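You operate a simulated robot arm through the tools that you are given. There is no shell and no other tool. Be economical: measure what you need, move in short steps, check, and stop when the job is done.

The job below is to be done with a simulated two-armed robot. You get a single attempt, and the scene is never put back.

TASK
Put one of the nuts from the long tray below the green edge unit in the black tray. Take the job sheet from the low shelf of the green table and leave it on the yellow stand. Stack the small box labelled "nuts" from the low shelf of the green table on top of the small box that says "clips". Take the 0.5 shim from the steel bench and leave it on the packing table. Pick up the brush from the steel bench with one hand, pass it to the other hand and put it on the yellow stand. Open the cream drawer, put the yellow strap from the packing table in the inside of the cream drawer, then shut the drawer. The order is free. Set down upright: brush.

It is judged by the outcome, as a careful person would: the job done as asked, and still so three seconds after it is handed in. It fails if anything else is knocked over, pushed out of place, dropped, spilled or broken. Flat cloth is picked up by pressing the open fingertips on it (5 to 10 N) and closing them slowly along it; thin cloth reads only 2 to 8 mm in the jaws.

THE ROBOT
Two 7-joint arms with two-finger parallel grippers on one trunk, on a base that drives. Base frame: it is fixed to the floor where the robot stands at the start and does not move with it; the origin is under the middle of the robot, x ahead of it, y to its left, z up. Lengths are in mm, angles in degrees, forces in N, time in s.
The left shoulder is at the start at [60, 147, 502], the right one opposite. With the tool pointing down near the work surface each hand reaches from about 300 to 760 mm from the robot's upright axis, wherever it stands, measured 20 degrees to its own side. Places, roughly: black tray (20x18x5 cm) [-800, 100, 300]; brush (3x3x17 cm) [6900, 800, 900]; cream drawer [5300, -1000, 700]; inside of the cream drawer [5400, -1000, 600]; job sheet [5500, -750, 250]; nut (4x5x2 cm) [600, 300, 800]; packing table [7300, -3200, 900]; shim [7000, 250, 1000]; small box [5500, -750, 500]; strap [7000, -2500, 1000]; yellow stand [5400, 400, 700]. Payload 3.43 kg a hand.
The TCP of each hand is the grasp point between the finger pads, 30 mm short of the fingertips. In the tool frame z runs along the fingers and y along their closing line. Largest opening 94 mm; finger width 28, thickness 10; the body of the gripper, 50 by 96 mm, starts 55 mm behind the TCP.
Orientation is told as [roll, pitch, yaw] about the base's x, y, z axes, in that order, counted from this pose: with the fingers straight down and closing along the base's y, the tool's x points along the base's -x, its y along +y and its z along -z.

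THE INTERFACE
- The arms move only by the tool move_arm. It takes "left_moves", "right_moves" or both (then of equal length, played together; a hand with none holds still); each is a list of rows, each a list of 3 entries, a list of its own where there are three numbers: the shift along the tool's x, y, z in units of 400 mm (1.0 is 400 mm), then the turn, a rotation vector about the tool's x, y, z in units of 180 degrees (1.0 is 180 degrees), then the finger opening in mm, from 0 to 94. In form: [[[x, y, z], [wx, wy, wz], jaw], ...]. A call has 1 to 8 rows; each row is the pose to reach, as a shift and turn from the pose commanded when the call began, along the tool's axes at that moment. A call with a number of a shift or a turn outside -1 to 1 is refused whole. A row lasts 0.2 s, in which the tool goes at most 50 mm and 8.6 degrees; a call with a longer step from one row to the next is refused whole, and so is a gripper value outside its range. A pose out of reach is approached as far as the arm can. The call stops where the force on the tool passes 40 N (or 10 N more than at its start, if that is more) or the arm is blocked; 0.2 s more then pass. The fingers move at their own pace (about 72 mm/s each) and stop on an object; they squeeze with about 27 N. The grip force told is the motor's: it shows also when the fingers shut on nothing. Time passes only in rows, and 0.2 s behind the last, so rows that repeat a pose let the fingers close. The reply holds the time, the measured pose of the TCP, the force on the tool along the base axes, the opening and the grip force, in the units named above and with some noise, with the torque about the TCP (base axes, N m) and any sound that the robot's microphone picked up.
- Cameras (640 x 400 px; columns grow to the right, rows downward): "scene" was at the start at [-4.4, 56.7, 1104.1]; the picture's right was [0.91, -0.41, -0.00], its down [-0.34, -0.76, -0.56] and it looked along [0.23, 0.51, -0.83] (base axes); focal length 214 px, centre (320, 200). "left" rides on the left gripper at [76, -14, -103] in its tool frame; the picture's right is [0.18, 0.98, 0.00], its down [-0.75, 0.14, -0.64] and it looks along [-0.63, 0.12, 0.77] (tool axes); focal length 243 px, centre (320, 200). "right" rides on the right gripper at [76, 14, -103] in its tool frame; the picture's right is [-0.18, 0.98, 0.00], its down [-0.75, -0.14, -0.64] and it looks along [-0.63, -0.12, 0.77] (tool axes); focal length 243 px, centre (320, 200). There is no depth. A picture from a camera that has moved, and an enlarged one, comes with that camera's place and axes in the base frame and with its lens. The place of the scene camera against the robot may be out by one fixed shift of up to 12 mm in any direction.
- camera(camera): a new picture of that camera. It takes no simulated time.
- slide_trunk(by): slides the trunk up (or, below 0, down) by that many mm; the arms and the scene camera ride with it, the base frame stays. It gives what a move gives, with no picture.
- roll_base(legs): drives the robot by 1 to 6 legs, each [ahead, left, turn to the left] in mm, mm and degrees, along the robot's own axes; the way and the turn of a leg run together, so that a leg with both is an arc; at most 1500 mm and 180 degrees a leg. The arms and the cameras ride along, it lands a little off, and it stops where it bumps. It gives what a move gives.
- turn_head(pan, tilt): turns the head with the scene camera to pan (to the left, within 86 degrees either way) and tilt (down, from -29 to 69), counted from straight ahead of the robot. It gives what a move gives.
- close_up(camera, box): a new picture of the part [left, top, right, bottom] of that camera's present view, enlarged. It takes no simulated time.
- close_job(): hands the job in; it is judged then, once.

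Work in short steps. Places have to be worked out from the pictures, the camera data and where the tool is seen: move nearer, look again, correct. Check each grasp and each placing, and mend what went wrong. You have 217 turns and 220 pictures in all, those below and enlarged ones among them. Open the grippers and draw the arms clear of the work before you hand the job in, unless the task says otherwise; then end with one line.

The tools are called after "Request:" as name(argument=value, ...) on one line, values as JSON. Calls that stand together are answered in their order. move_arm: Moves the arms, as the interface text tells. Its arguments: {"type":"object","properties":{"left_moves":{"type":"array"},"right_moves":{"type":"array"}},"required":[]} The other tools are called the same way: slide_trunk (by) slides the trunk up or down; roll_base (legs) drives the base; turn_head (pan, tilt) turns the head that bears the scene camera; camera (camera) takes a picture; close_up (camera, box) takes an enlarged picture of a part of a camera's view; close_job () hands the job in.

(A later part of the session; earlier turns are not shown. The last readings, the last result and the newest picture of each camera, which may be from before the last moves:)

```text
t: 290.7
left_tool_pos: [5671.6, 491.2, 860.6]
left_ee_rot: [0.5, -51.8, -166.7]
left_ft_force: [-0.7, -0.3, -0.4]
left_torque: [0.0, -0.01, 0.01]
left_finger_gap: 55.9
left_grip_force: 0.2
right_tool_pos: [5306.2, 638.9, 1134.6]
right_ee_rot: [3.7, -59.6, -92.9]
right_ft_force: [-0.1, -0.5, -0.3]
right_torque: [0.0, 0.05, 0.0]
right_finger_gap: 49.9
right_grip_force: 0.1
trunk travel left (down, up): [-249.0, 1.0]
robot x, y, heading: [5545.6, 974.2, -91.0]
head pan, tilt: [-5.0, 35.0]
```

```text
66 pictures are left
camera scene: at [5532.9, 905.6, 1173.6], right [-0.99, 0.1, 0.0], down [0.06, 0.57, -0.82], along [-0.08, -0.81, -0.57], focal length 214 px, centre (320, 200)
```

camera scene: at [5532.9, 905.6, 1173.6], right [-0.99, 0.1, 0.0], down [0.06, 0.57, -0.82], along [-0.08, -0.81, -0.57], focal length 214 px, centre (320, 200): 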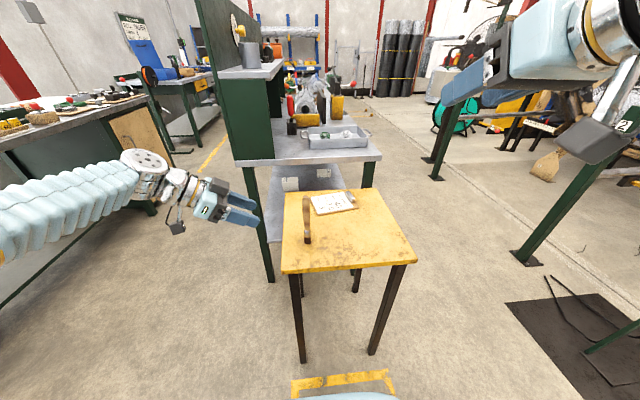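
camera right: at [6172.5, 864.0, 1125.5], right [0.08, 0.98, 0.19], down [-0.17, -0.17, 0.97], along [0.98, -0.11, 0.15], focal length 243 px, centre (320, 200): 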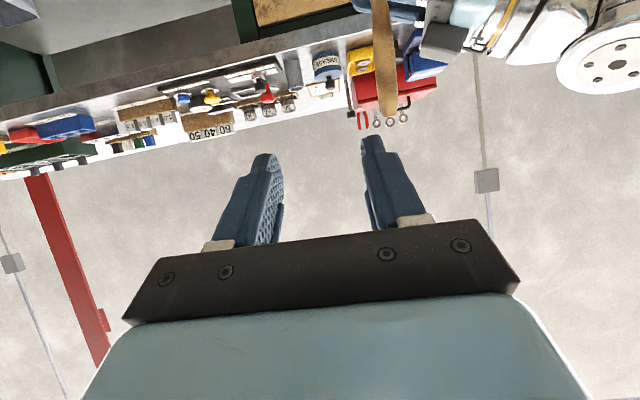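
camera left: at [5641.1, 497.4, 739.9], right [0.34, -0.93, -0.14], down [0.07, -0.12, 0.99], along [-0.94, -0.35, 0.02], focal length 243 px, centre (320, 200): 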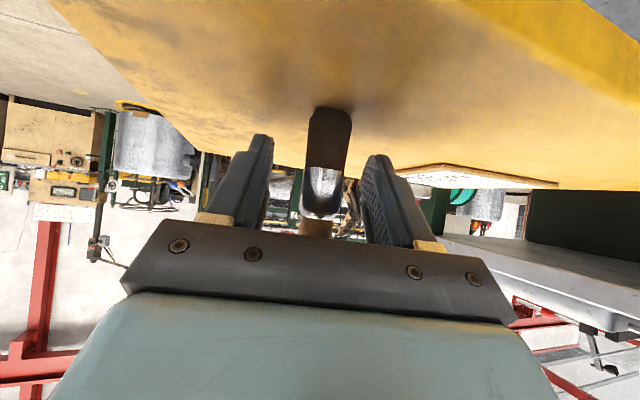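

The brush is standing. Next I retract and level both hands before going to the shim.

Request:
move_arm(left_moves=[[[-0.028, -0.06, -0.041], [0, 0.036, 0], 60], [[-0.056, -0.119, -0.082], [0, 0.072, 0], 60], [[-0.084, -0.178, -0.124], [0, 0.108, 0], 60], [[-0.112, -0.237, -0.165], [0, 0.144, 0], 60], [[-0.14, -0.297, -0.206], [0, 0.18, 0], 60], [[-0.169, -0.356, -0.248], [0, 0.216, 0], 60], [[-0.197, -0.415, -0.289], [0, 0.252, 0], 60], [[-0.225, -0.475, -0.33], [0, 0.288, 0], 60]], right_moves=[[[0, 0, 0], [0, 0.042, 0], 60], [[0, 0, 0], [0, 0.084, 0], 60], [[0, 0, 0], [0, 0.126, 0], 60], [[0, 0, 0], [0, 0.168, 0], 60], [[0, 0, 0], [0, 0.21, 0], 60], [[0, 0, 0], [0, 0.252, 0], 60], [[0, 0, 0], [0, 0.294, 0], 60], [[0, 0, 0], [0, 0.333, 0], 60]])

Request:
roll_base(legs=[[0, 300, 0], [0, 350, 91]])

```text
t: 292.5
left_tool_pos: [5679.1, 677.4, 1001.8]
left_ee_rot: [0.5, -4.4, -166.1]
left_ft_force: [0.4, -0.7, 0.0]
left_torque: [0.03, 0.0, -0.01]
left_finger_gap: 59.9
left_grip_force: 0.0
left hand out of reach, approached as far as the arm can: row 8
right_tool_pos: [5287.8, 598.7, 1055.6]
right_ee_rot: [4.1, -14.6, -89.7]
right_ft_force: [0.0, -1.4, 0.1]
right_torque: [-0.01, 0.0, 0.02]
right_finger_gap: 60.1
right_grip_force: 0.1
right hand out of reach, approached as far as the arm can: row 4, 5, 6, 7, 8
trunk travel left (down, up): [-249.0, 1.0]
robot x, y, heading: [5539.8, 969.4, -90.9]
head pan, tilt: [-5.0, 35.0]
```

```text
t: 298.4
left_tool_pos: [6354.0, 1335.8, 1000.9]
left_ee_rot: [0.7, -4.5, -73.8]
left_ft_force: [-0.5, -0.1, 0.0]
left_torque: [0.0, 0.0, 0.0]
left_finger_gap: 60.2
left_grip_force: 0.1
right_tool_pos: [6446.5, 948.7, 1058.0]
right_ee_rot: [4.2, -14.6, 2.4]
right_ft_force: [-0.4, -0.5, 0.5]
right_torque: [-0.01, 0.02, 0.03]
right_finger_gap: 60.3
right_grip_force: 0.1
trunk travel left (down, up): [-249.0, 1.0]
robot x, y, heading: [6066.7, 1189.9, 1.3]
head pan, tilt: [-5.0, 35.0]
cut short: leg 2
```

Leg 2 was cut short; I look around to see why.

Request:
turn_head(pan=-20, tilt=30)

Request:
camera(camera="scene")

```text
t: 299.2
left_tool_pos: [6355.5, 1336.8, 1000.3]
left_ee_rot: [0.6, -4.4, -73.9]
left_ft_force: [0.9, -0.3, -0.8]
left_torque: [-0.01, 0.02, 0.0]
left_finger_gap: 60.1
left_grip_force: 0.1
right_tool_pos: [6446.2, 949.3, 1057.0]
right_ee_rot: [4.2, -14.7, 2.5]
right_ft_force: [0.4, -0.1, -0.2]
right_torque: [-0.01, 0.02, 0.04]
right_finger_gap: 59.9
right_grip_force: 0.0
trunk travel left (down, up): [-249.0, 1.0]
robot x, y, heading: [6062.5, 1188.2, 1.3]
head pan, tilt: [-20.0, 30.0]
```

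```text
65 pictures are left
camera scene: at [6116.6, 1152.5, 1181.4], right [-0.32, -0.95, 0.0], down [-0.47, 0.16, -0.87], along [0.82, -0.28, -0.5], focal length 214 px, centre (320, 200)
```

scene: 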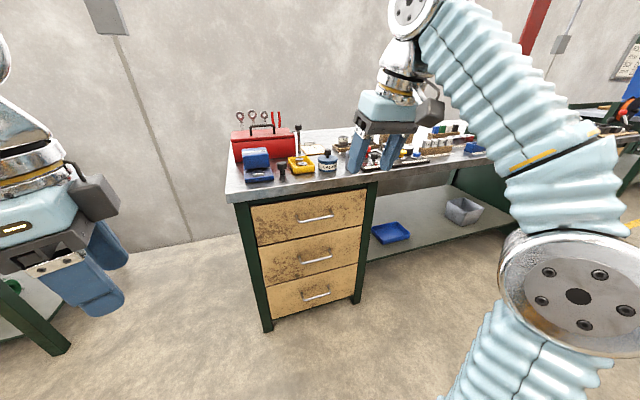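

No obstacle is visible; the arc was just shortened. I slide right to y≈430 first and then forward to x≈6450.

Request:
roll_base(legs=[[0, -740, -1.3], [370, 0, 0]])

Request:
camera(camera="scene")

Request:
camera(camera="right")

```text
t: 305.2
left_tool_pos: [6742.9, 599.7, 1001.1]
left_ee_rot: [0.7, -4.4, -75.3]
left_ft_force: [-0.4, 0.6, 0.4]
left_torque: [-0.02, 0.01, -0.02]
left_finger_gap: 60.0
left_grip_force: 0.1
right_tool_pos: [6826.2, 209.2, 1057.0]
right_ee_rot: [4.2, -14.7, 1.1]
right_ft_force: [0.0, 0.4, 0.5]
right_torque: [0.0, -0.03, 0.02]
right_finger_gap: 60.3
right_grip_force: 0.0
trunk travel left (down, up): [-249.0, 1.0]
robot x, y, heading: [6448.8, 461.0, -0.1]
head pan, tilt: [-20.0, 30.0]
```

```text
64 pictures are left
camera scene: at [6501.7, 421.1, 1181.4], right [-0.34, -0.94, 0.0], down [-0.47, 0.17, -0.87], along [0.81, -0.3, -0.5], focal length 214 px, centre (320, 200)
```

scene: 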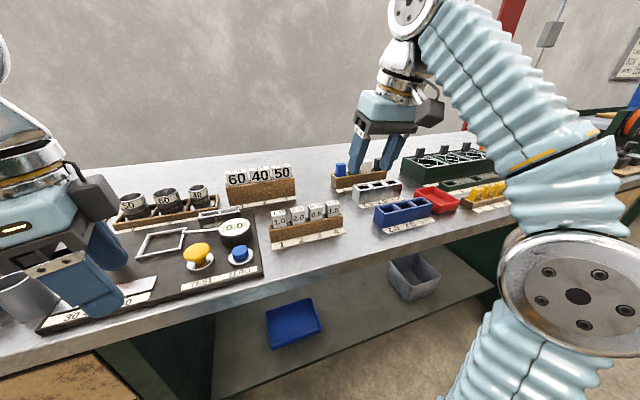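

```text
63 pictures are left
camera right: at [6726.5, 214.8, 1136.7], right [0.14, 0.98, 0.12], down [0.57, -0.18, 0.8], along [0.81, -0.05, -0.59], focal length 243 px, centre (320, 200)
```

right: 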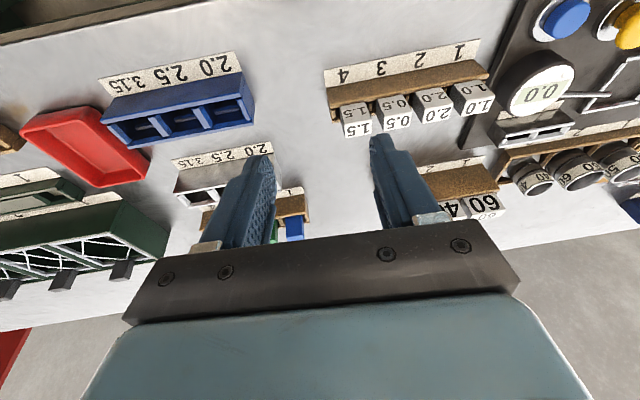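

The 0.5 block is near (6875, 286), top ≈950. I move the right hand above it and level it, then yaw it 90° so it closes front-to-back.

Request:
move_arm(right_moves=[[[-0.033, 0.059, 0.054], [0.0076, 0.0276, 0], 60], [[-0.066, 0.118, 0.108], [0.0152, 0.0552, 0], 60], [[-0.098, 0.176, 0.162], [0.0228, 0.0827, 0], 60]])

Request:
move_arm(right_moves=[[[0, 0, 0], [0, 0, -0.046], 60], [[0, 0, 0], [0, 0, -0.092], 60], [[0, 0, 0], [0, 0, -0.138], 60], [[0, 0, 0], [0, 0, -0.184], 60], [[0, 0, 0], [0, 0, -0.23], 60], [[0, 0, 0], [0, 0, -0.276], 60], [[0, 0, 0], [0, 0, -0.322], 60], [[0, 0, 0], [0, 0, -0.368], 60]])

Request:
move_arm(right_moves=[[[0, 0, 0], [0, 0, -0.046], 60], [[0, 0, 0], [0, 0, -0.092], 60], [[0, 0, 0], [0, 0, -0.135], 60]])

Request:
camera(camera="right")

Request:
camera(camera="scene")

```text
t: 306.0
left_tool_pos: [6743.7, 598.0, 1001.8]
left_ee_rot: [0.6, -4.5, -75.3]
left_ft_force: [-0.3, -0.2, 0.4]
left_torque: [0.05, -0.04, 0.03]
left_finger_gap: 59.8
left_grip_force: 0.0
right_tool_pos: [6886.3, 237.8, 998.8]
right_ee_rot: [2.3, -4.2, 3.0]
right_ft_force: [-0.7, -1.2, 0.6]
right_torque: [0.01, -0.03, 0.02]
right_finger_gap: 60.2
right_grip_force: 0.1
right hand out of reach, approached as far as the arm can: row 2, 3
trunk travel left (down, up): [-249.0, 1.0]
robot x, y, heading: [6449.7, 457.8, -0.1]
head pan, tilt: [-20.0, 30.0]
```

```text
t: 307.8
left_tool_pos: [6743.6, 598.1, 1001.3]
left_ee_rot: [0.6, -4.4, -75.2]
left_ft_force: [-0.3, 0.0, 0.3]
left_torque: [-0.01, 0.02, -0.01]
left_finger_gap: 59.9
left_grip_force: 0.1
right_tool_pos: [6889.2, 237.0, 1001.4]
right_ee_rot: [-2.9, -3.8, 69.5]
right_ft_force: [-0.1, -0.2, -0.5]
right_torque: [0.01, 0.01, 0.04]
right_finger_gap: 60.1
right_grip_force: 0.0
trunk travel left (down, up): [-249.0, 1.0]
robot x, y, heading: [6454.6, 458.7, 0.0]
head pan, tilt: [-20.0, 30.0]
```

```text
t: 308.6
left_tool_pos: [6743.8, 598.1, 1001.2]
left_ee_rot: [0.6, -4.5, -75.3]
left_ft_force: [-0.2, 0.5, -0.4]
left_torque: [0.01, 0.02, -0.01]
left_finger_gap: 60.2
left_grip_force: 0.1
right_tool_pos: [6889.9, 238.1, 1001.7]
right_ee_rot: [-4.2, -2.2, 93.7]
right_ft_force: [-0.7, 0.0, -0.7]
right_torque: [-0.02, -0.03, 0.01]
right_finger_gap: 60.0
right_grip_force: 0.1
trunk travel left (down, up): [-249.0, 1.0]
robot x, y, heading: [6451.3, 460.0, 0.1]
head pan, tilt: [-20.0, 30.0]
```

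```text
62 pictures are left
camera right: at [6874.4, 156.5, 1099.5], right [-0.99, 0.12, -0.06], down [0.05, 0.73, 0.68], along [0.13, 0.67, -0.73], focal length 243 px, centre (320, 200)
```

right: 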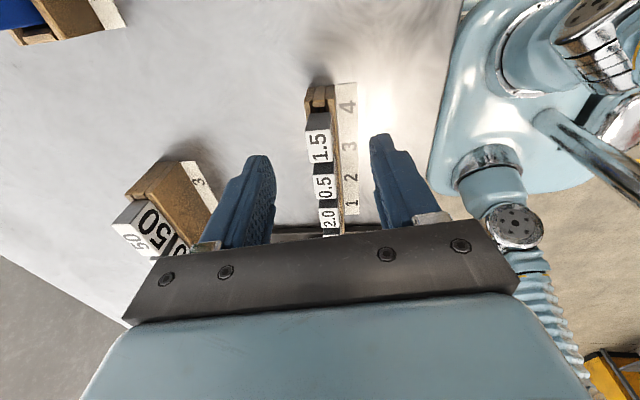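

```text
61 pictures are left
camera scene: at [6501.8, 421.1, 1181.4], right [-0.34, -0.94, 0.0], down [-0.47, 0.17, -0.87], along [0.81, -0.3, -0.5], focal length 214 px, centre (320, 200)
```

scene: 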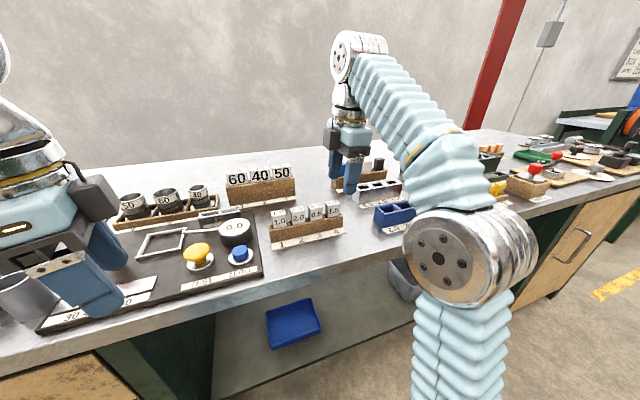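

Two hand views give the 0.5 block top at (6897, 294, 932). I align above it and trim the small tilt.

Request:
move_arm(right_moves=[[[-0.068, -0.012, 0.025], [-0.011, 0.0074, 0.0055], 60], [[-0.136, -0.024, 0.05], [-0.022, 0.0148, 0.011], 60], [[-0.136, -0.024, 0.05], [-0.022, 0.0148, 0.011], 60]])

Request:
camera(camera="right")

```text
t: 309.4
left_tool_pos: [6743.1, 599.1, 1001.0]
left_ee_rot: [0.7, -4.5, -75.2]
left_ft_force: [0.8, -0.5, 0.3]
left_torque: [0.03, 0.0, -0.02]
left_finger_gap: 60.3
left_grip_force: 0.1
right_tool_pos: [6896.1, 284.7, 988.3]
right_ee_rot: [-1.0, -0.2, 91.9]
right_ft_force: [0.3, -0.4, -0.2]
right_torque: [-0.01, -0.02, 0.01]
right_finger_gap: 59.9
right_grip_force: 0.0
right hand out of reach, approached as far as the arm can: row 2, 3
trunk travel left (down, up): [-249.0, 1.0]
robot x, y, heading: [6449.9, 461.2, 0.3]
head pan, tilt: [-20.0, 30.0]
```

```text
60 pictures are left
camera right: at [6882.6, 207.3, 1088.3], right [-0.99, 0.15, -0.02], down [0.1, 0.76, 0.65], along [0.11, 0.64, -0.76], focal length 243 px, centre (320, 200)
```

right: 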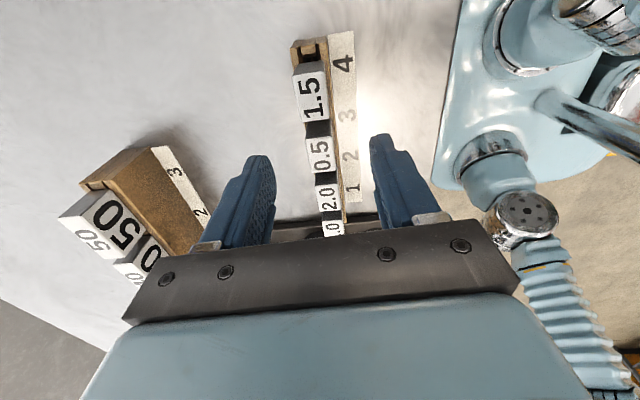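

Alignment is good. I descend 50 mm with the 10 mm y shift.

Request:
move_arm(right_moves=[[[-0.012, -0.004, 0.03], [0, 0, 0], 60], [[-0.024, -0.006, 0.07], [0, 0, 0], 60], [[-0.024, -0.006, 0.1], [0, 0, 0], 60]])

Request:
camera(camera="right")

```text
t: 310.2
left_tool_pos: [6743.9, 599.3, 1001.1]
left_ee_rot: [0.6, -4.5, -75.3]
left_ft_force: [-0.1, -0.6, -0.8]
left_torque: [0.0, -0.03, -0.01]
left_finger_gap: 60.0
left_grip_force: 0.0
right_tool_pos: [6898.5, 292.4, 947.6]
right_ee_rot: [-0.2, 0.3, 91.6]
right_ft_force: [0.3, 0.2, 0.9]
right_torque: [-0.01, 0.03, 0.02]
right_finger_gap: 60.3
right_grip_force: 0.0
trunk travel left (down, up): [-249.0, 1.0]
robot x, y, heading: [6447.4, 460.2, -0.1]
head pan, tilt: [-20.0, 30.0]
```

```text
59 pictures are left
camera right: at [6886.1, 217.0, 1050.0], right [-0.99, 0.16, 0.0], down [0.12, 0.76, 0.64], along [0.1, 0.63, -0.77], focal length 243 px, centre (320, 200)
```

right: 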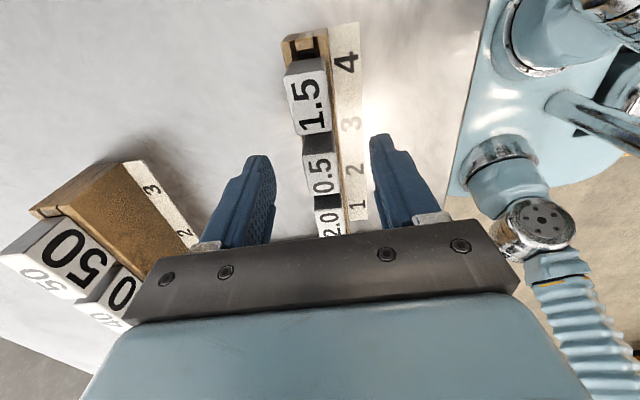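

The tips straddle the 0.5 block. I go 9 mm lower and close.

Request:
move_arm(right_moves=[[[0, 0, 0.012], [0, 0, 0], 60], [[0, 0, 0.022], [0, 0, 0], 60], [[0, 0, 0.022], [0, 0, 0], 40], [[0, 0, 0.022], [0, 0, 0], 20], [[0, 0, 0.022], [0, 0, 0], 8], [[0, 0, 0.022], [0, 0, 0], 8], [[0, 0, 0.022], [0, 0, 0], 8]])

Request:
camera(camera="right")

```text
t: 311.8
left_tool_pos: [6742.9, 598.2, 1000.8]
left_ee_rot: [0.6, -4.5, -75.3]
left_ft_force: [-0.2, -0.8, 0.3]
left_torque: [0.01, 0.01, 0.01]
left_finger_gap: 60.0
left_grip_force: 0.1
right_tool_pos: [6898.3, 294.0, 938.1]
right_ee_rot: [-0.2, 0.2, 91.5]
right_ft_force: [-0.9, 0.7, 0.4]
right_torque: [0.01, -0.01, -0.02]
right_finger_gap: 19.0
right_grip_force: 27.0
trunk travel left (down, up): [-249.0, 1.0]
robot x, y, heading: [6453.2, 460.9, -0.1]
head pan, tilt: [-20.0, 30.0]
```

```text
58 pictures are left
camera right: at [6886.1, 217.5, 1040.5], right [-0.99, 0.16, 0.0], down [0.12, 0.76, 0.64], along [0.1, 0.63, -0.77], focal length 243 px, centre (320, 200)
```

right: 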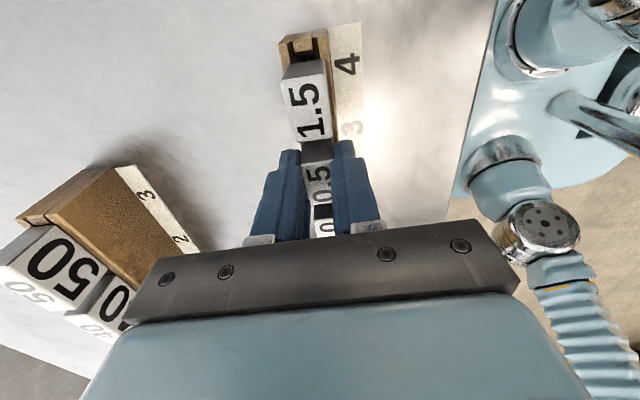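

Gripped (19 mm). I lift straight up 45 mm in steps and check clearance.

Request:
move_arm(right_moves=[[[0, 0, -0.03], [0, 0, 0], 8], [[0, 0, -0.07], [0, 0, 0], 8], [[0, 0, -0.115], [0, 0, 0], 8]])

Request:
close_up(camera="scene", box=[240, 150, 400, 260])

```text
t: 312.6
left_tool_pos: [6743.8, 599.7, 1000.4]
left_ee_rot: [0.5, -4.6, -75.3]
left_ft_force: [-0.9, -1.1, -0.3]
left_torque: [-0.01, -0.01, 0.0]
left_finger_gap: 60.4
left_grip_force: 0.1
right_tool_pos: [6897.7, 292.9, 976.6]
right_ee_rot: [-0.1, 0.3, 91.5]
right_ft_force: [-0.3, 0.7, -1.3]
right_torque: [-0.01, 0.0, 0.03]
right_finger_gap: 18.7
right_grip_force: 27.4
right hand out of reach, approached as far as the arm can: row 3
trunk travel left (down, up): [-249.0, 1.0]
robot x, y, heading: [6450.9, 461.0, -0.2]
head pan, tilt: [-20.0, 30.0]
```

```text
3.64 times, centred on (320, 205) of scene
camera zoom: at [6501.9, 421.1, 1181.4], right [-0.34, -0.94, 0.0], down [-0.47, 0.17, -0.87], along [0.81, -0.3, -0.5], focal length 780 px, centre (320, 182)
```

zoom: 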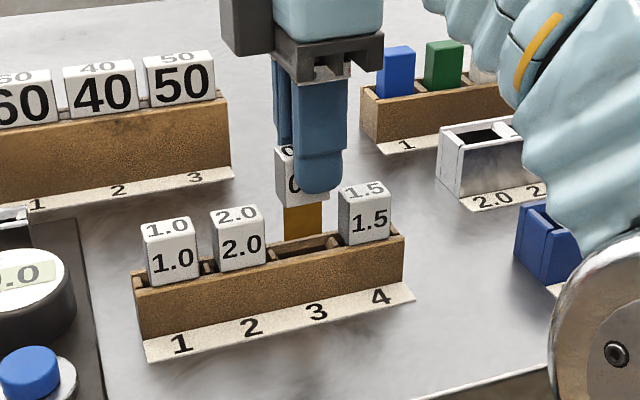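

The shim is out of its slot with ~10 mm clearance. I move up and back toward me diagonally to clear the holder.

Request:
move_arm(right_moves=[[[0, 0.02, -0.04], [0, 0, 0], 8], [[0, 0.07, -0.08], [0, 0, 0], 8], [[0, 0.12, -0.12], [0, 0, 0], 8], [[0, 0.2, -0.18], [0, 0, 0], 8]])

Request:
roll_base(legs=[[-300, 0, 0]])

Request:
turn_head(pan=-5, tilt=20)

Request:
camera(camera="scene")

```text
t: 313.6
left_tool_pos: [6742.0, 600.6, 1000.8]
left_ee_rot: [0.6, -4.6, -75.2]
left_ft_force: [-1.0, 0.8, -1.3]
left_torque: [-0.05, 0.0, 0.01]
left_finger_gap: 59.9
left_grip_force: 0.0
right_tool_pos: [6809.5, 289.4, 1016.5]
right_ee_rot: [-3.5, 0.0, 91.6]
right_ft_force: [-1.3, 1.0, 0.6]
right_torque: [-0.05, -0.02, 0.05]
right_finger_gap: 19.0
right_grip_force: 27.4
right hand out of reach, approached as far as the arm can: row 1, 2, 3, 4
trunk travel left (down, up): [-249.0, 1.0]
robot x, y, heading: [6450.9, 460.0, -0.2]
head pan, tilt: [-20.0, 30.0]
```

```text
t: 315.6
left_tool_pos: [6438.9, 597.3, 1001.7]
left_ee_rot: [0.6, -4.5, -75.3]
left_ft_force: [0.0, -0.6, -0.9]
left_torque: [0.02, -0.01, 0.01]
left_finger_gap: 60.0
left_grip_force: 0.1
right_tool_pos: [6507.4, 289.0, 1016.9]
right_ee_rot: [-3.5, -0.1, 91.7]
right_ft_force: [-0.3, 0.1, -0.2]
right_torque: [0.02, -0.04, -0.01]
right_finger_gap: 18.6
right_grip_force: 27.1
trunk travel left (down, up): [-249.0, 1.0]
robot x, y, heading: [6147.1, 461.6, 0.4]
head pan, tilt: [-20.0, 30.0]
```

```text
t: 316.4
left_tool_pos: [6438.4, 598.7, 1000.5]
left_ee_rot: [0.7, -4.5, -75.4]
left_ft_force: [-0.7, 0.2, 0.8]
left_torque: [-0.03, -0.01, 0.01]
left_finger_gap: 60.2
left_grip_force: 0.1
right_tool_pos: [6505.9, 288.0, 1016.4]
right_ee_rot: [-3.5, -0.2, 91.6]
right_ft_force: [-0.2, 0.0, -0.9]
right_torque: [0.01, 0.02, -0.02]
right_finger_gap: 18.9
right_grip_force: 27.1
trunk travel left (down, up): [-249.0, 1.0]
robot x, y, heading: [6143.5, 458.9, 0.3]
head pan, tilt: [-5.0, 20.0]
```

```text
56 pictures are left
camera scene: at [6204.7, 443.8, 1197.5], right [-0.09, -1.0, 0.0], down [-0.34, 0.03, -0.94], along [0.94, -0.08, -0.34], focal length 214 px, centre (320, 200)
```

scene: 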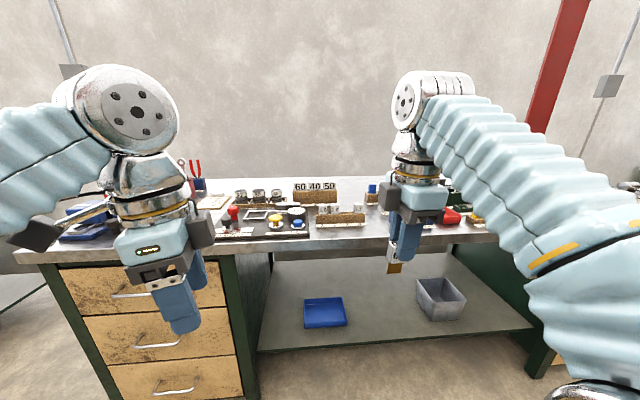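

The shim is carried safely. I turn right and drive along the aisle toward the packing table.

Request:
roll_base(legs=[[70, 0, 0], [0, 0, -90], [1300, 0, 0]])

Request:
turn_head(pan=10, tilt=15)

Request:
camera(camera="scene")

```text
t: 327.4
left_tool_pos: [6357.1, -1128.7, 1001.1]
left_ee_rot: [0.6, -4.5, -164.9]
left_ft_force: [-1.0, 0.8, -0.5]
left_torque: [0.05, -0.02, -0.01]
left_finger_gap: 60.0
left_grip_force: 0.0
right_tool_pos: [6048.2, -1198.6, 1016.6]
right_ee_rot: [-3.5, -0.2, 2.0]
right_ft_force: [0.1, -0.1, 0.2]
right_torque: [0.01, -0.01, 0.02]
right_finger_gap: 18.8
right_grip_force: 26.9
trunk travel left (down, up): [-249.0, 1.0]
robot x, y, heading: [6218.2, -837.5, -89.6]
head pan, tilt: [-5.0, 20.0]
```

```text
t: 328.1
left_tool_pos: [6357.7, -1129.5, 1001.7]
left_ee_rot: [0.6, -4.5, -164.9]
left_ft_force: [0.5, -0.1, -0.8]
left_torque: [0.0, 0.02, -0.01]
left_finger_gap: 60.2
left_grip_force: 0.1
right_tool_pos: [6046.9, -1198.4, 1017.6]
right_ee_rot: [-3.5, -0.2, 1.9]
right_ft_force: [-1.1, 0.2, -0.2]
right_torque: [-0.02, 0.02, -0.01]
right_finger_gap: 18.8
right_grip_force: 26.8
trunk travel left (down, up): [-249.0, 1.0]
robot x, y, heading: [6216.1, -838.5, -89.6]
head pan, tilt: [10.0, 15.0]
```

```text
55 pictures are left
camera scene: at [6230.3, -907.3, 1205.6], right [-0.98, -0.18, 0.0], down [-0.05, 0.25, -0.97], along [0.17, -0.95, -0.26], focal length 214 px, centre (320, 200)
```

scene: 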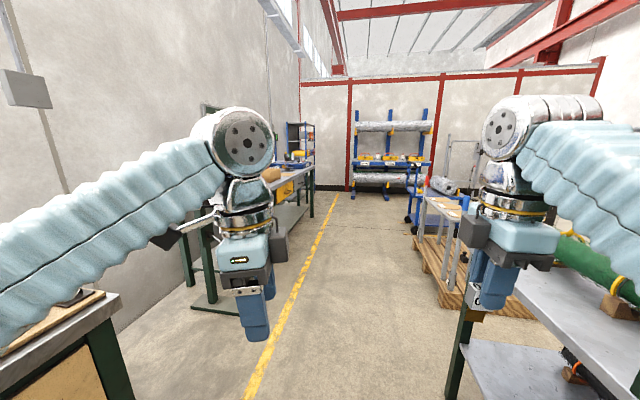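

Lane is clear; the packing table is ahead on the left. I drive 1500 mm and turn to face it.

Request:
roll_base(legs=[[1500, 0, 0], [0, 0, 45]])

Request:
turn_head(pan=20, tilt=20)

Request:
camera(camera="scene")

```text
t: 337.6
left_tool_pos: [6560.4, -2418.0, 1001.3]
left_ee_rot: [0.6, -4.6, -117.7]
left_ft_force: [-0.2, 0.7, 0.2]
left_torque: [-0.02, 0.0, -0.01]
left_finger_gap: 60.0
left_grip_force: 0.1
right_tool_pos: [6400.5, -2693.6, 1016.9]
right_ee_rot: [-3.6, -0.3, 49.2]
right_ft_force: [-0.8, -1.2, -0.6]
right_torque: [0.03, -0.04, -0.03]
right_finger_gap: 18.9
right_grip_force: 27.4
trunk travel left (down, up): [-249.0, 1.0]
robot x, y, heading: [6248.6, -2322.6, -42.2]
head pan, tilt: [10.0, 15.0]
```

```text
t: 338.3
left_tool_pos: [6560.8, -2417.3, 1000.2]
left_ee_rot: [0.6, -4.4, -117.6]
left_ft_force: [0.2, -0.6, 0.3]
left_torque: [0.01, -0.02, 0.02]
left_finger_gap: 60.0
left_grip_force: 0.1
right_tool_pos: [6399.7, -2693.8, 1017.8]
right_ee_rot: [-3.5, -0.3, 49.1]
right_ft_force: [-0.1, -0.4, -0.5]
right_torque: [0.01, 0.0, -0.01]
right_finger_gap: 18.7
right_grip_force: 26.9
trunk travel left (down, up): [-249.0, 1.0]
robot x, y, heading: [6249.9, -2322.8, -42.2]
head pan, tilt: [20.0, 20.0]
```

```text
54 pictures are left
camera scene: at [6310.5, -2346.2, 1197.5], right [-0.38, -0.92, 0.0], down [-0.32, 0.13, -0.94], along [0.87, -0.36, -0.34], focal length 214 px, centre (320, 200)
```

scene: 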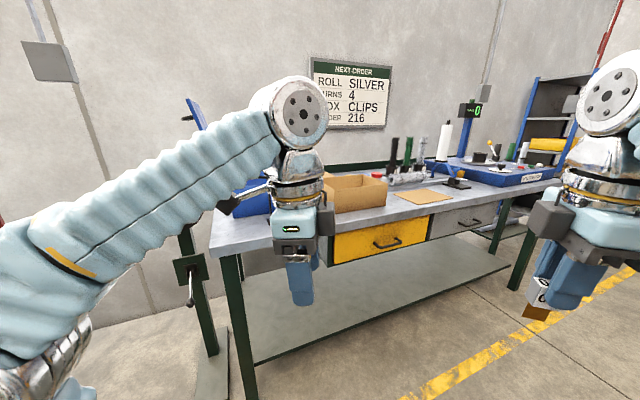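

I turn to heading 0 and slide right to y≈−2650 to see the packing table surface and find the strap.

Request:
roll_base(legs=[[0, 0, 42.2], [0, -330, 0]])

Request:
turn_head(pan=0, tilt=25)

Request:
camera(camera="scene")

```text
t: 342.4
left_tool_pos: [6542.0, -2519.2, 1001.7]
left_ee_rot: [0.7, -4.6, -75.8]
left_ft_force: [0.5, -0.2, 0.5]
left_torque: [-0.03, 0.0, -0.02]
left_finger_gap: 59.9
left_grip_force: 0.0
right_tool_pos: [6607.0, -2830.9, 1017.1]
right_ee_rot: [-3.5, -0.1, 91.0]
right_ft_force: [-0.4, 0.2, -0.5]
right_torque: [0.02, -0.01, -0.02]
right_finger_gap: 18.9
right_grip_force: 26.9
trunk travel left (down, up): [-249.0, 1.0]
robot x, y, heading: [6249.7, -2661.7, -0.8]
head pan, tilt: [20.0, 20.0]
```

```text
t: 343.3
left_tool_pos: [6541.9, -2520.1, 1001.7]
left_ee_rot: [0.6, -4.5, -75.8]
left_ft_force: [-0.2, 0.1, -0.2]
left_torque: [0.01, 0.0, 0.0]
left_finger_gap: 60.2
left_grip_force: 0.1
right_tool_pos: [6607.1, -2831.6, 1017.0]
right_ee_rot: [-3.4, -0.3, 91.0]
right_ft_force: [0.6, 0.5, -0.2]
right_torque: [-0.01, -0.01, -0.05]
right_finger_gap: 18.8
right_grip_force: 27.0
trunk travel left (down, up): [-249.0, 1.0]
robot x, y, heading: [6248.6, -2654.7, -0.7]
head pan, tilt: [0.0, 25.0]
```

```text
53 pictures are left
camera scene: at [6306.4, -2665.2, 1189.4], right [-0.01, -1.0, 0.0], down [-0.42, 0.0, -0.91], along [0.91, -0.01, -0.42], focal length 214 px, centre (320, 200)
```

scene: 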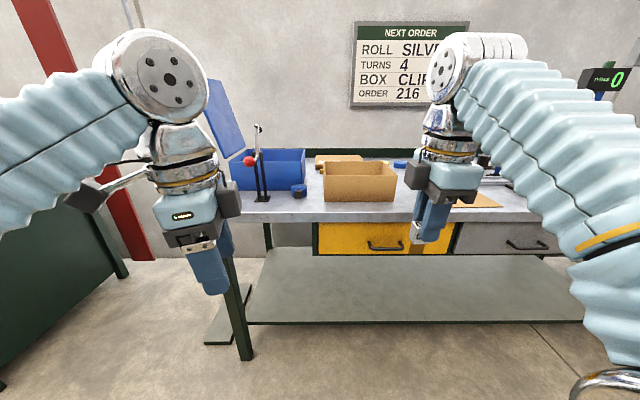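

Request:
close_up(camera="scene", box=[225, 140, 445, 240])

```text
2.91 times, centred on (335, 190) of scene
camera zoom: at [6306.4, -2665.2, 1189.4], right [-0.01, -1.0, 0.0], down [-0.42, 0.0, -0.91], along [0.91, -0.01, -0.42], focal length 624 px, centre (276, 229)
```

zoom: 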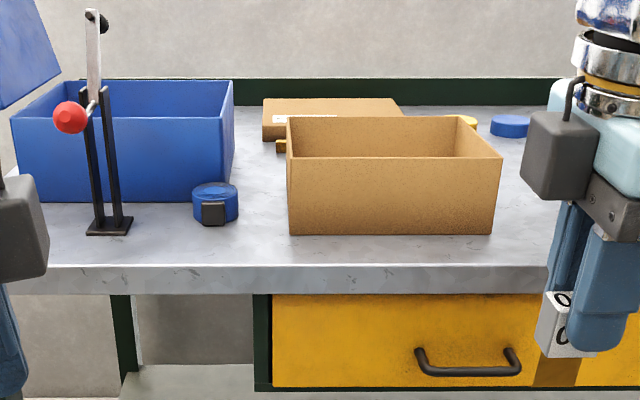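

Request:
close_up(camera="scene", box=[395, 190, 465, 260])

Request:
camera(camera="right")

```text
5.71 times, centred on (430, 225) of scene
camera zoom: at [6306.4, -2665.2, 1189.4], right [-0.01, -1.0, 0.0], down [-0.42, 0.0, -0.91], along [0.91, -0.01, -0.42], focal length 1226 px, centre (-309, 57)
```

zoom: 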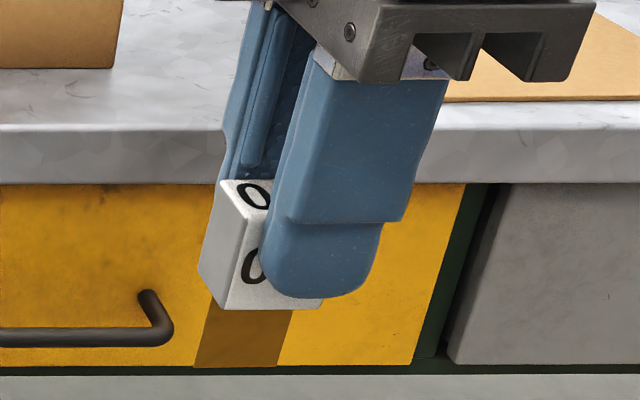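

```text
50 pictures are left
camera right: at [6588.7, -2908.6, 1117.5], right [-0.98, 0.17, -0.06], down [0.09, 0.75, 0.65], along [0.15, 0.64, -0.76], focal length 243 px, centre (320, 200)
```

right: 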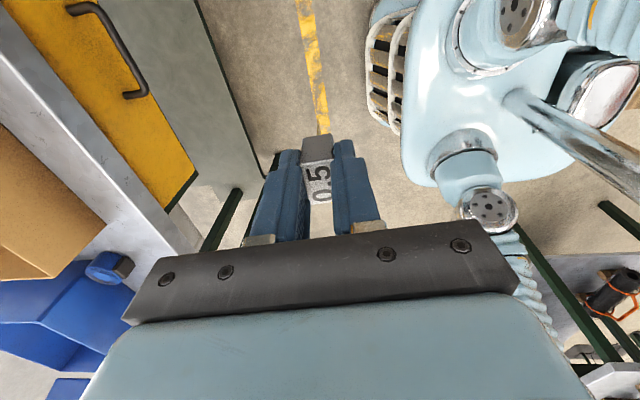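

I'll set the shim upright on the bare surface left of the cardboard box, about (6945, −2650). I drive so that spot is in reach of the right hand.

Request:
roll_base(legs=[[0, 155, 0.7], [265, 0, 0]])

Request:
camera(camera="right")

Request:
camera(camera="scene")

```text
t: 346.2
left_tool_pos: [6806.8, -2363.1, 1000.4]
left_ee_rot: [0.6, -4.5, -75.1]
left_ft_force: [0.5, -0.1, 0.2]
left_torque: [0.0, 0.01, 0.0]
left_finger_gap: 59.9
left_grip_force: 0.0
right_tool_pos: [6874.9, -2673.2, 1017.8]
right_ee_rot: [-3.5, -0.2, 91.7]
right_ft_force: [0.0, 0.1, -0.4]
right_torque: [0.02, -0.03, 0.01]
right_finger_gap: 18.8
right_grip_force: 27.3
trunk travel left (down, up): [-249.0, 1.0]
robot x, y, heading: [6512.9, -2501.7, 0.3]
head pan, tilt: [0.0, 25.0]
```

```text
49 pictures are left
camera right: at [6857.2, -2749.7, 1117.5], right [-0.99, 0.15, -0.06], down [0.08, 0.75, 0.65], along [0.14, 0.64, -0.76], focal length 243 px, centre (320, 200)
```

right: 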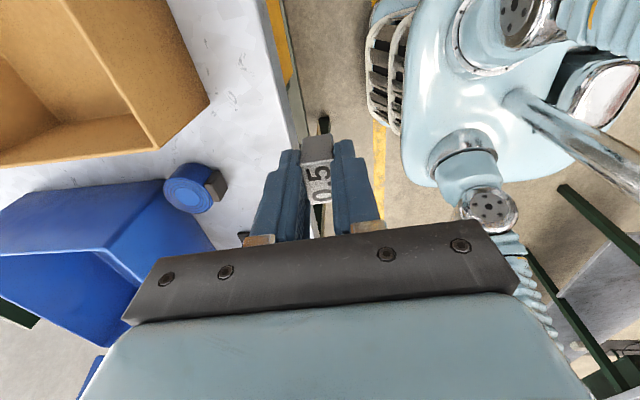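

```text
48 pictures are left
camera scene: at [6571.6, -2510.0, 1189.4], right [0.0, -1.0, 0.0], down [-0.42, 0.0, -0.91], along [0.91, 0.0, -0.42], focal length 214 px, centre (320, 200)
```

scene: 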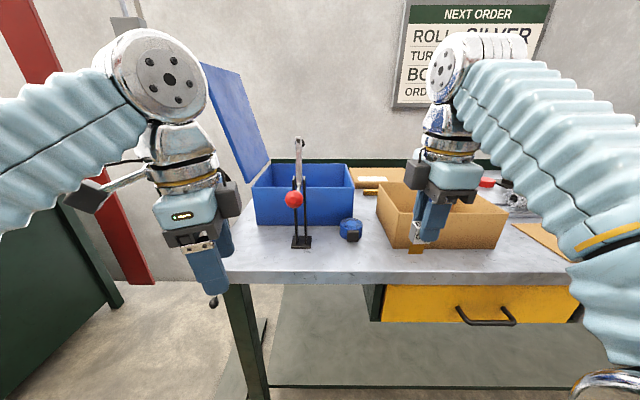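

I move over the spot (6965, −2638), level the hand, and stop with the shim just above the table.

Request:
move_arm(right_moves=[[[-0.027, -0.0725, 0.05], [-0.006, 0.001, 0], 8], [[-0.054, -0.145, 0.11], [-0.012, 0.002, 0], 8], [[-0.08, -0.2175, 0.165], [-0.018, 0.0035, 0], 8], [[-0.08, -0.2175, 0.165], [-0.018, 0.0035, 0], 8]])

Request:
close_up(camera="scene", box=[320, 160, 480, 290])

```text
t: 347.2
left_tool_pos: [6805.7, -2361.9, 1002.4]
left_ee_rot: [0.6, -4.5, -75.0]
left_ft_force: [0.0, -0.3, -0.5]
left_torque: [0.02, 0.02, -0.02]
left_finger_gap: 59.9
left_grip_force: 0.1
right_tool_pos: [6965.9, -2638.9, 958.7]
right_ee_rot: [-0.3, 0.4, 91.6]
right_ft_force: [0.3, -0.8, -0.2]
right_torque: [-0.03, 0.0, -0.04]
right_finger_gap: 18.7
right_grip_force: 27.2
trunk travel left (down, up): [-249.0, 1.0]
robot x, y, heading: [6514.0, -2502.3, 0.0]
head pan, tilt: [0.0, 25.0]
```

```text
3.08 times, centred on (400, 225) of scene
camera zoom: at [6572.0, -2510.0, 1189.4], right [0.0, -1.0, 0.0], down [-0.42, 0.0, -0.91], along [0.91, 0.0, -0.42], focal length 660 px, centre (74, 123)
```

zoom: 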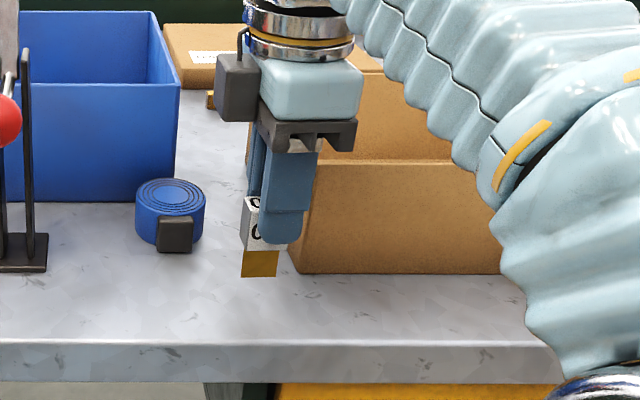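

The shim hangs just above the table. I lower in 3 mm steps until contact.

Request:
move_arm(right_moves=[[[0, 0, 0.0075], [0, 0, 0], 8], [[0, 0, 0.015], [0, 0, 0], 8], [[0, 0, 0.0225], [0, 0, 0], 8], [[0, 0, 0.03], [0, 0, 0], 8]])

```text
t: 348.2
left_tool_pos: [6804.5, -2362.3, 1001.2]
left_ee_rot: [0.6, -4.5, -75.2]
left_ft_force: [0.5, -0.1, -0.2]
left_torque: [-0.01, 0.0, -0.03]
left_finger_gap: 60.1
left_grip_force: 0.1
right_tool_pos: [6965.3, -2638.9, 944.5]
right_ee_rot: [-0.2, 0.5, 91.7]
right_ft_force: [0.3, 0.1, -0.1]
right_torque: [-0.03, 0.0, 0.0]
right_finger_gap: 18.8
right_grip_force: 26.9
trunk travel left (down, up): [-249.0, 1.0]
robot x, y, heading: [6517.2, -2505.3, 0.3]
head pan, tilt: [0.0, 25.0]
```

Request:
move_arm(right_moves=[[[0, 0, 0.005], [0, 0, 0], 8], [[0, 0, 0.01], [0, 0, 0], 8], [[0, 0, 0.015], [0, 0, 0], 8], [[0, 0, 0.02], [0, 0, 0], 8]])

Request:
close_up(camera="scene", box=[340, 190, 440, 260])

```text
t: 349.2
left_tool_pos: [6806.7, -2362.1, 1000.6]
left_ee_rot: [0.6, -4.5, -75.1]
left_ft_force: [0.0, -0.2, 0.4]
left_torque: [-0.01, -0.03, -0.04]
left_finger_gap: 60.1
left_grip_force: 0.0
right_tool_pos: [6965.3, -2639.6, 936.6]
right_ee_rot: [-0.2, 0.5, 91.8]
right_ft_force: [-0.6, -0.6, -0.9]
right_torque: [0.0, -0.03, 0.01]
right_finger_gap: 18.6
right_grip_force: 27.4
trunk travel left (down, up): [-249.0, 1.0]
robot x, y, heading: [6511.5, -2500.4, 0.4]
head pan, tilt: [0.0, 25.0]
```

```text
5.71 times, centred on (390, 225) of scene
camera zoom: at [6571.8, -2510.0, 1189.4], right [0.0, -1.0, 0.0], down [-0.42, 0.0, -0.91], along [0.91, 0.0, -0.42], focal length 1226 px, centre (-80, 57)
```

zoom: 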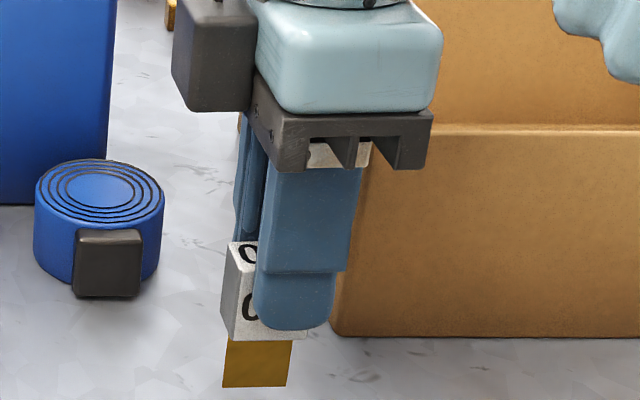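

The tongue below the block looks like a thin plate, so it would not stand. I'll lay it on its side: I move left to y≈−2530, rise a little and tilt the hand 50°.

Request:
move_arm(right_moves=[[[-0.03, 0, -0.03], [0, -0.035, 0], 8], [[-0.07, 0, -0.05], [0, -0.075, 0], 8], [[-0.11, 0, -0.0625], [0, -0.115, 0], 8], [[-0.15, 0, -0.0625], [0, -0.155, 0], 8], [[-0.19, 0, -0.0625], [0, -0.195, 0], 8], [[-0.235, 0, -0.0625], [0, -0.235, 0], 8], [[-0.2725, 0, -0.0625], [0, -0.278, 0], 8]])

Request:
close_up(camera="scene", box=[280, 150, 460, 290])

```text
t: 350.8
left_tool_pos: [6805.2, -2363.1, 1001.3]
left_ee_rot: [0.7, -4.5, -75.0]
left_ft_force: [-0.6, 0.3, 0.6]
left_torque: [0.01, 0.01, 0.03]
left_finger_gap: 59.8
left_grip_force: 0.0
right_tool_pos: [6962.6, -2529.1, 959.7]
right_ee_rot: [-0.4, -49.7, 92.0]
right_ft_force: [-0.9, 0.0, -0.1]
right_torque: [0.0, 0.05, 0.01]
right_finger_gap: 19.0
right_grip_force: 27.4
trunk travel left (down, up): [-249.0, 1.0]
robot x, y, heading: [6510.1, -2499.7, 0.3]
head pan, tilt: [0.0, 25.0]
```

```text
2.86 times, centred on (370, 220) of scene
camera zoom: at [6571.8, -2510.0, 1189.4], right [0.0, -1.0, 0.0], down [-0.42, 0.0, -0.91], along [0.91, 0.0, -0.42], focal length 613 px, centre (177, 143)
```

zoom: 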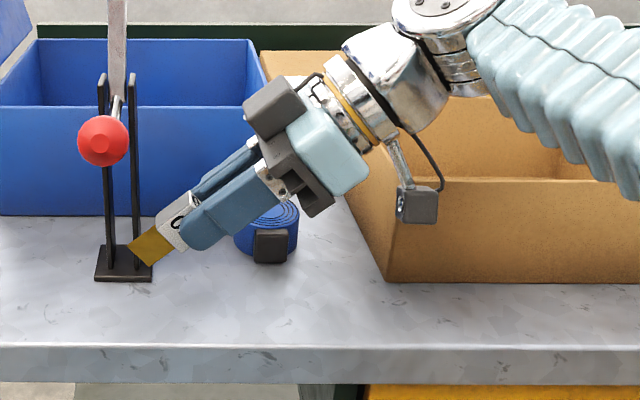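

I shift 20 mm away from the tape stand and lower 35 mm, then feel for contact.

Request:
move_arm(right_moves=[[[0.05, 0.0315, 0.009], [0, 0, 0], 8], [[0.099, 0.0315, 0.018], [0, 0, 0], 8], [[0.105, 0.0315, 0.023], [0, 0, 0], 8], [[0.111, 0.0315, 0.028], [0, 0, 0], 8], [[0.1165, 0.0315, 0.0325], [0, 0, 0], 8], [[0.122, 0.0315, 0.037], [0, 0, 0], 8]])

Request:
close_up(camera="scene", box=[280, 150, 460, 290])

```text
t: 352.2
left_tool_pos: [6804.8, -2362.1, 1000.3]
left_ee_rot: [0.6, -4.6, -75.1]
left_ft_force: [-0.1, 0.3, 0.2]
left_torque: [0.0, -0.01, 0.03]
left_finger_gap: 60.0
left_grip_force: 0.1
right_tool_pos: [6950.3, -2549.6, 913.5]
right_ee_rot: [-0.4, -49.6, 92.1]
right_ft_force: [0.5, 0.0, 0.1]
right_torque: [-0.01, -0.02, 0.02]
right_finger_gap: 18.7
right_grip_force: 27.2
trunk travel left (down, up): [-249.0, 1.0]
robot x, y, heading: [6514.5, -2504.3, 0.2]
head pan, tilt: [0.0, 25.0]
```

```text
2.86 times, centred on (370, 220) of scene
camera zoom: at [6571.8, -2510.0, 1189.4], right [0.0, -1.0, 0.0], down [-0.42, 0.0, -0.91], along [0.91, 0.0, -0.42], focal length 613 px, centre (177, 143)
```

zoom: 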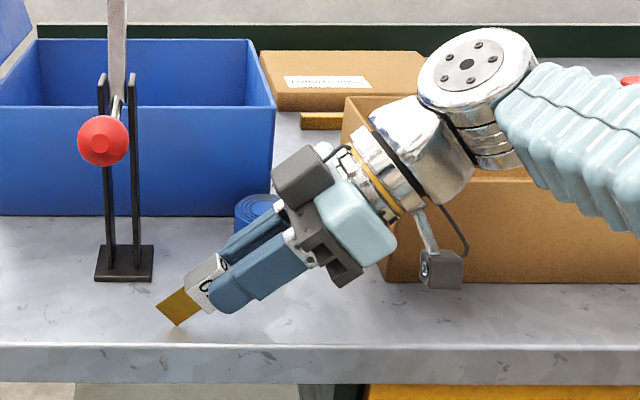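

The table is a bit lower (≈850) and its edge nearer than thought; I move 30 mm further in, then lower more.

Request:
move_arm(right_moves=[[[0, -0.04, 0], [0, 0, 0], 8], [[0, -0.075, 0], [0, 0, 0], 8], [[0.006, -0.075, 0.005], [0, 0, 0], 8], [[0.012, -0.075, 0.01], [0, 0, 0], 8], [[0.018, -0.075, 0.015], [0, 0, 0], 8], [[0.024, -0.075, 0.02], [0, 0, 0], 8], [[0.03, -0.075, 0.025], [0, 0, 0], 8]])

Request:
close_up(camera="scene", box=[290, 190, 420, 290])

```text
t: 353.9
left_tool_pos: [6804.3, -2362.2, 1001.1]
left_ee_rot: [0.7, -4.5, -75.1]
left_ft_force: [0.3, -0.6, 0.3]
left_torque: [0.02, 0.0, 0.02]
left_finger_gap: 60.0
left_grip_force: 0.0
right_tool_pos: [6978.7, -2549.5, 901.2]
right_ee_rot: [-1.2, -50.0, 92.4]
right_ft_force: [1.3, 0.4, 11.9]
right_torque: [0.66, -0.07, -0.13]
right_finger_gap: 19.1
right_grip_force: 26.9
trunk travel left (down, up): [-249.0, 1.0]
robot x, y, heading: [6509.5, -2503.2, 0.4]
head pan, tilt: [0.0, 25.0]
stopped in row 7 (right hand): the force on the tool passed its limit at 41 N (the readings are from after the stop); the commanded pose is now the measured one
```

```text
4.00 times, centred on (355, 240) of scene
camera zoom: at [6571.2, -2510.2, 1189.0], right [0.0, -1.0, 0.0], down [-0.42, 0.0, -0.91], along [0.91, 0.0, -0.42], focal length 858 px, centre (180, 40)
```

zoom: 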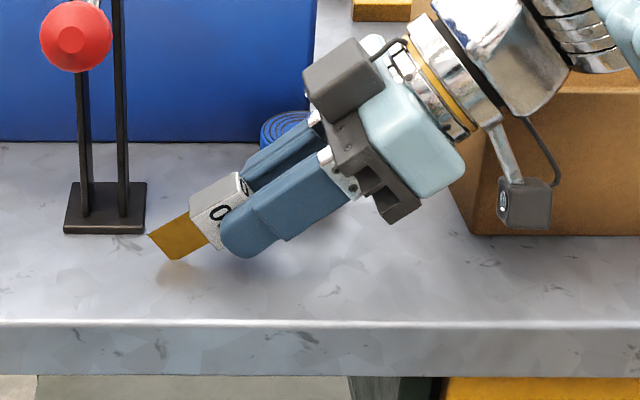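

Contact. I ease up 1 mm and open, letting it settle onto its side, then retreat along the fingers.

Request:
move_arm(right_moves=[[[-0.002, 0, -0.0016], [0, 0, 0], 18], [[-0.002, 0, -0.0016], [0, 0, 0], 22], [[-0.002, 0, -0.0016], [0, 0, 0], 30], [[-0.002, 0, -0.0016], [0, 0, 0], 40], [[-0.002, 0, -0.0016], [0, 0, 0], 44], [[0, 0, -0.06], [0, 0, 0], 44], [[0, 0, -0.16], [0, 0, 0], 44], [[0, 0, -0.28], [0, 0, 0], 44]])

Request:
camera(camera="scene")

```text
t: 355.6
left_tool_pos: [6805.3, -2361.6, 1001.5]
left_ee_rot: [0.6, -4.4, -75.1]
left_ft_force: [-0.1, 0.2, -0.1]
left_torque: [-0.01, -0.02, -0.01]
left_finger_gap: 59.9
left_grip_force: 0.1
right_tool_pos: [6980.5, -2634.9, 974.0]
right_ee_rot: [-0.8, -49.8, 92.2]
right_ft_force: [-0.2, -0.3, -0.3]
right_torque: [-0.02, 0.03, -0.01]
right_finger_gap: 44.0
right_grip_force: 0.1
trunk travel left (down, up): [-249.0, 1.0]
robot x, y, heading: [6514.9, -2502.6, 0.1]
head pan, tilt: [0.0, 25.0]
```

```text
42 pictures are left
camera scene: at [6571.9, -2510.1, 1189.4], right [0.0, -1.0, 0.0], down [-0.42, 0.0, -0.91], along [0.91, 0.0, -0.42], focal length 214 px, centre (320, 200)
```

scene: 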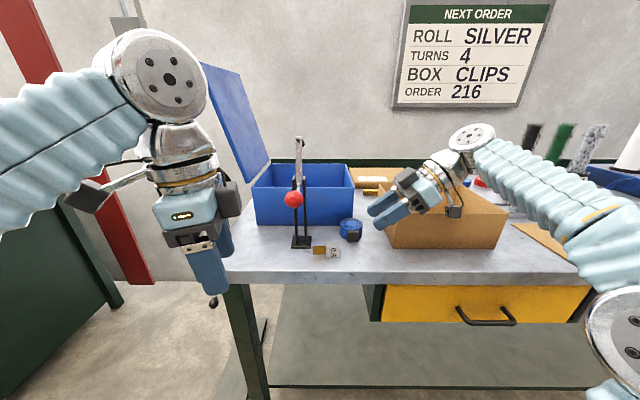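

The shim lies on the packing table. Now I look for the yellow strap behind the cardboard box.

Request:
close_up(camera="scene", box=[340, 150, 540, 260])

```text
3.20 times, centred on (440, 205) of scene
camera zoom: at [6571.9, -2510.1, 1189.4], right [0.0, -1.0, 0.0], down [-0.42, 0.0, -0.91], along [0.91, 0.0, -0.42], focal length 686 px, centre (-64, 184)
```

zoom: 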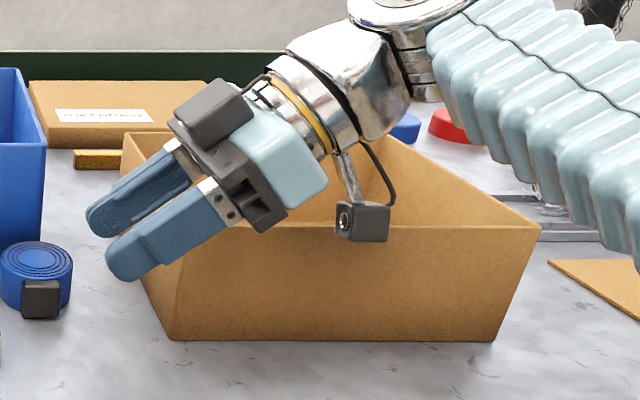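

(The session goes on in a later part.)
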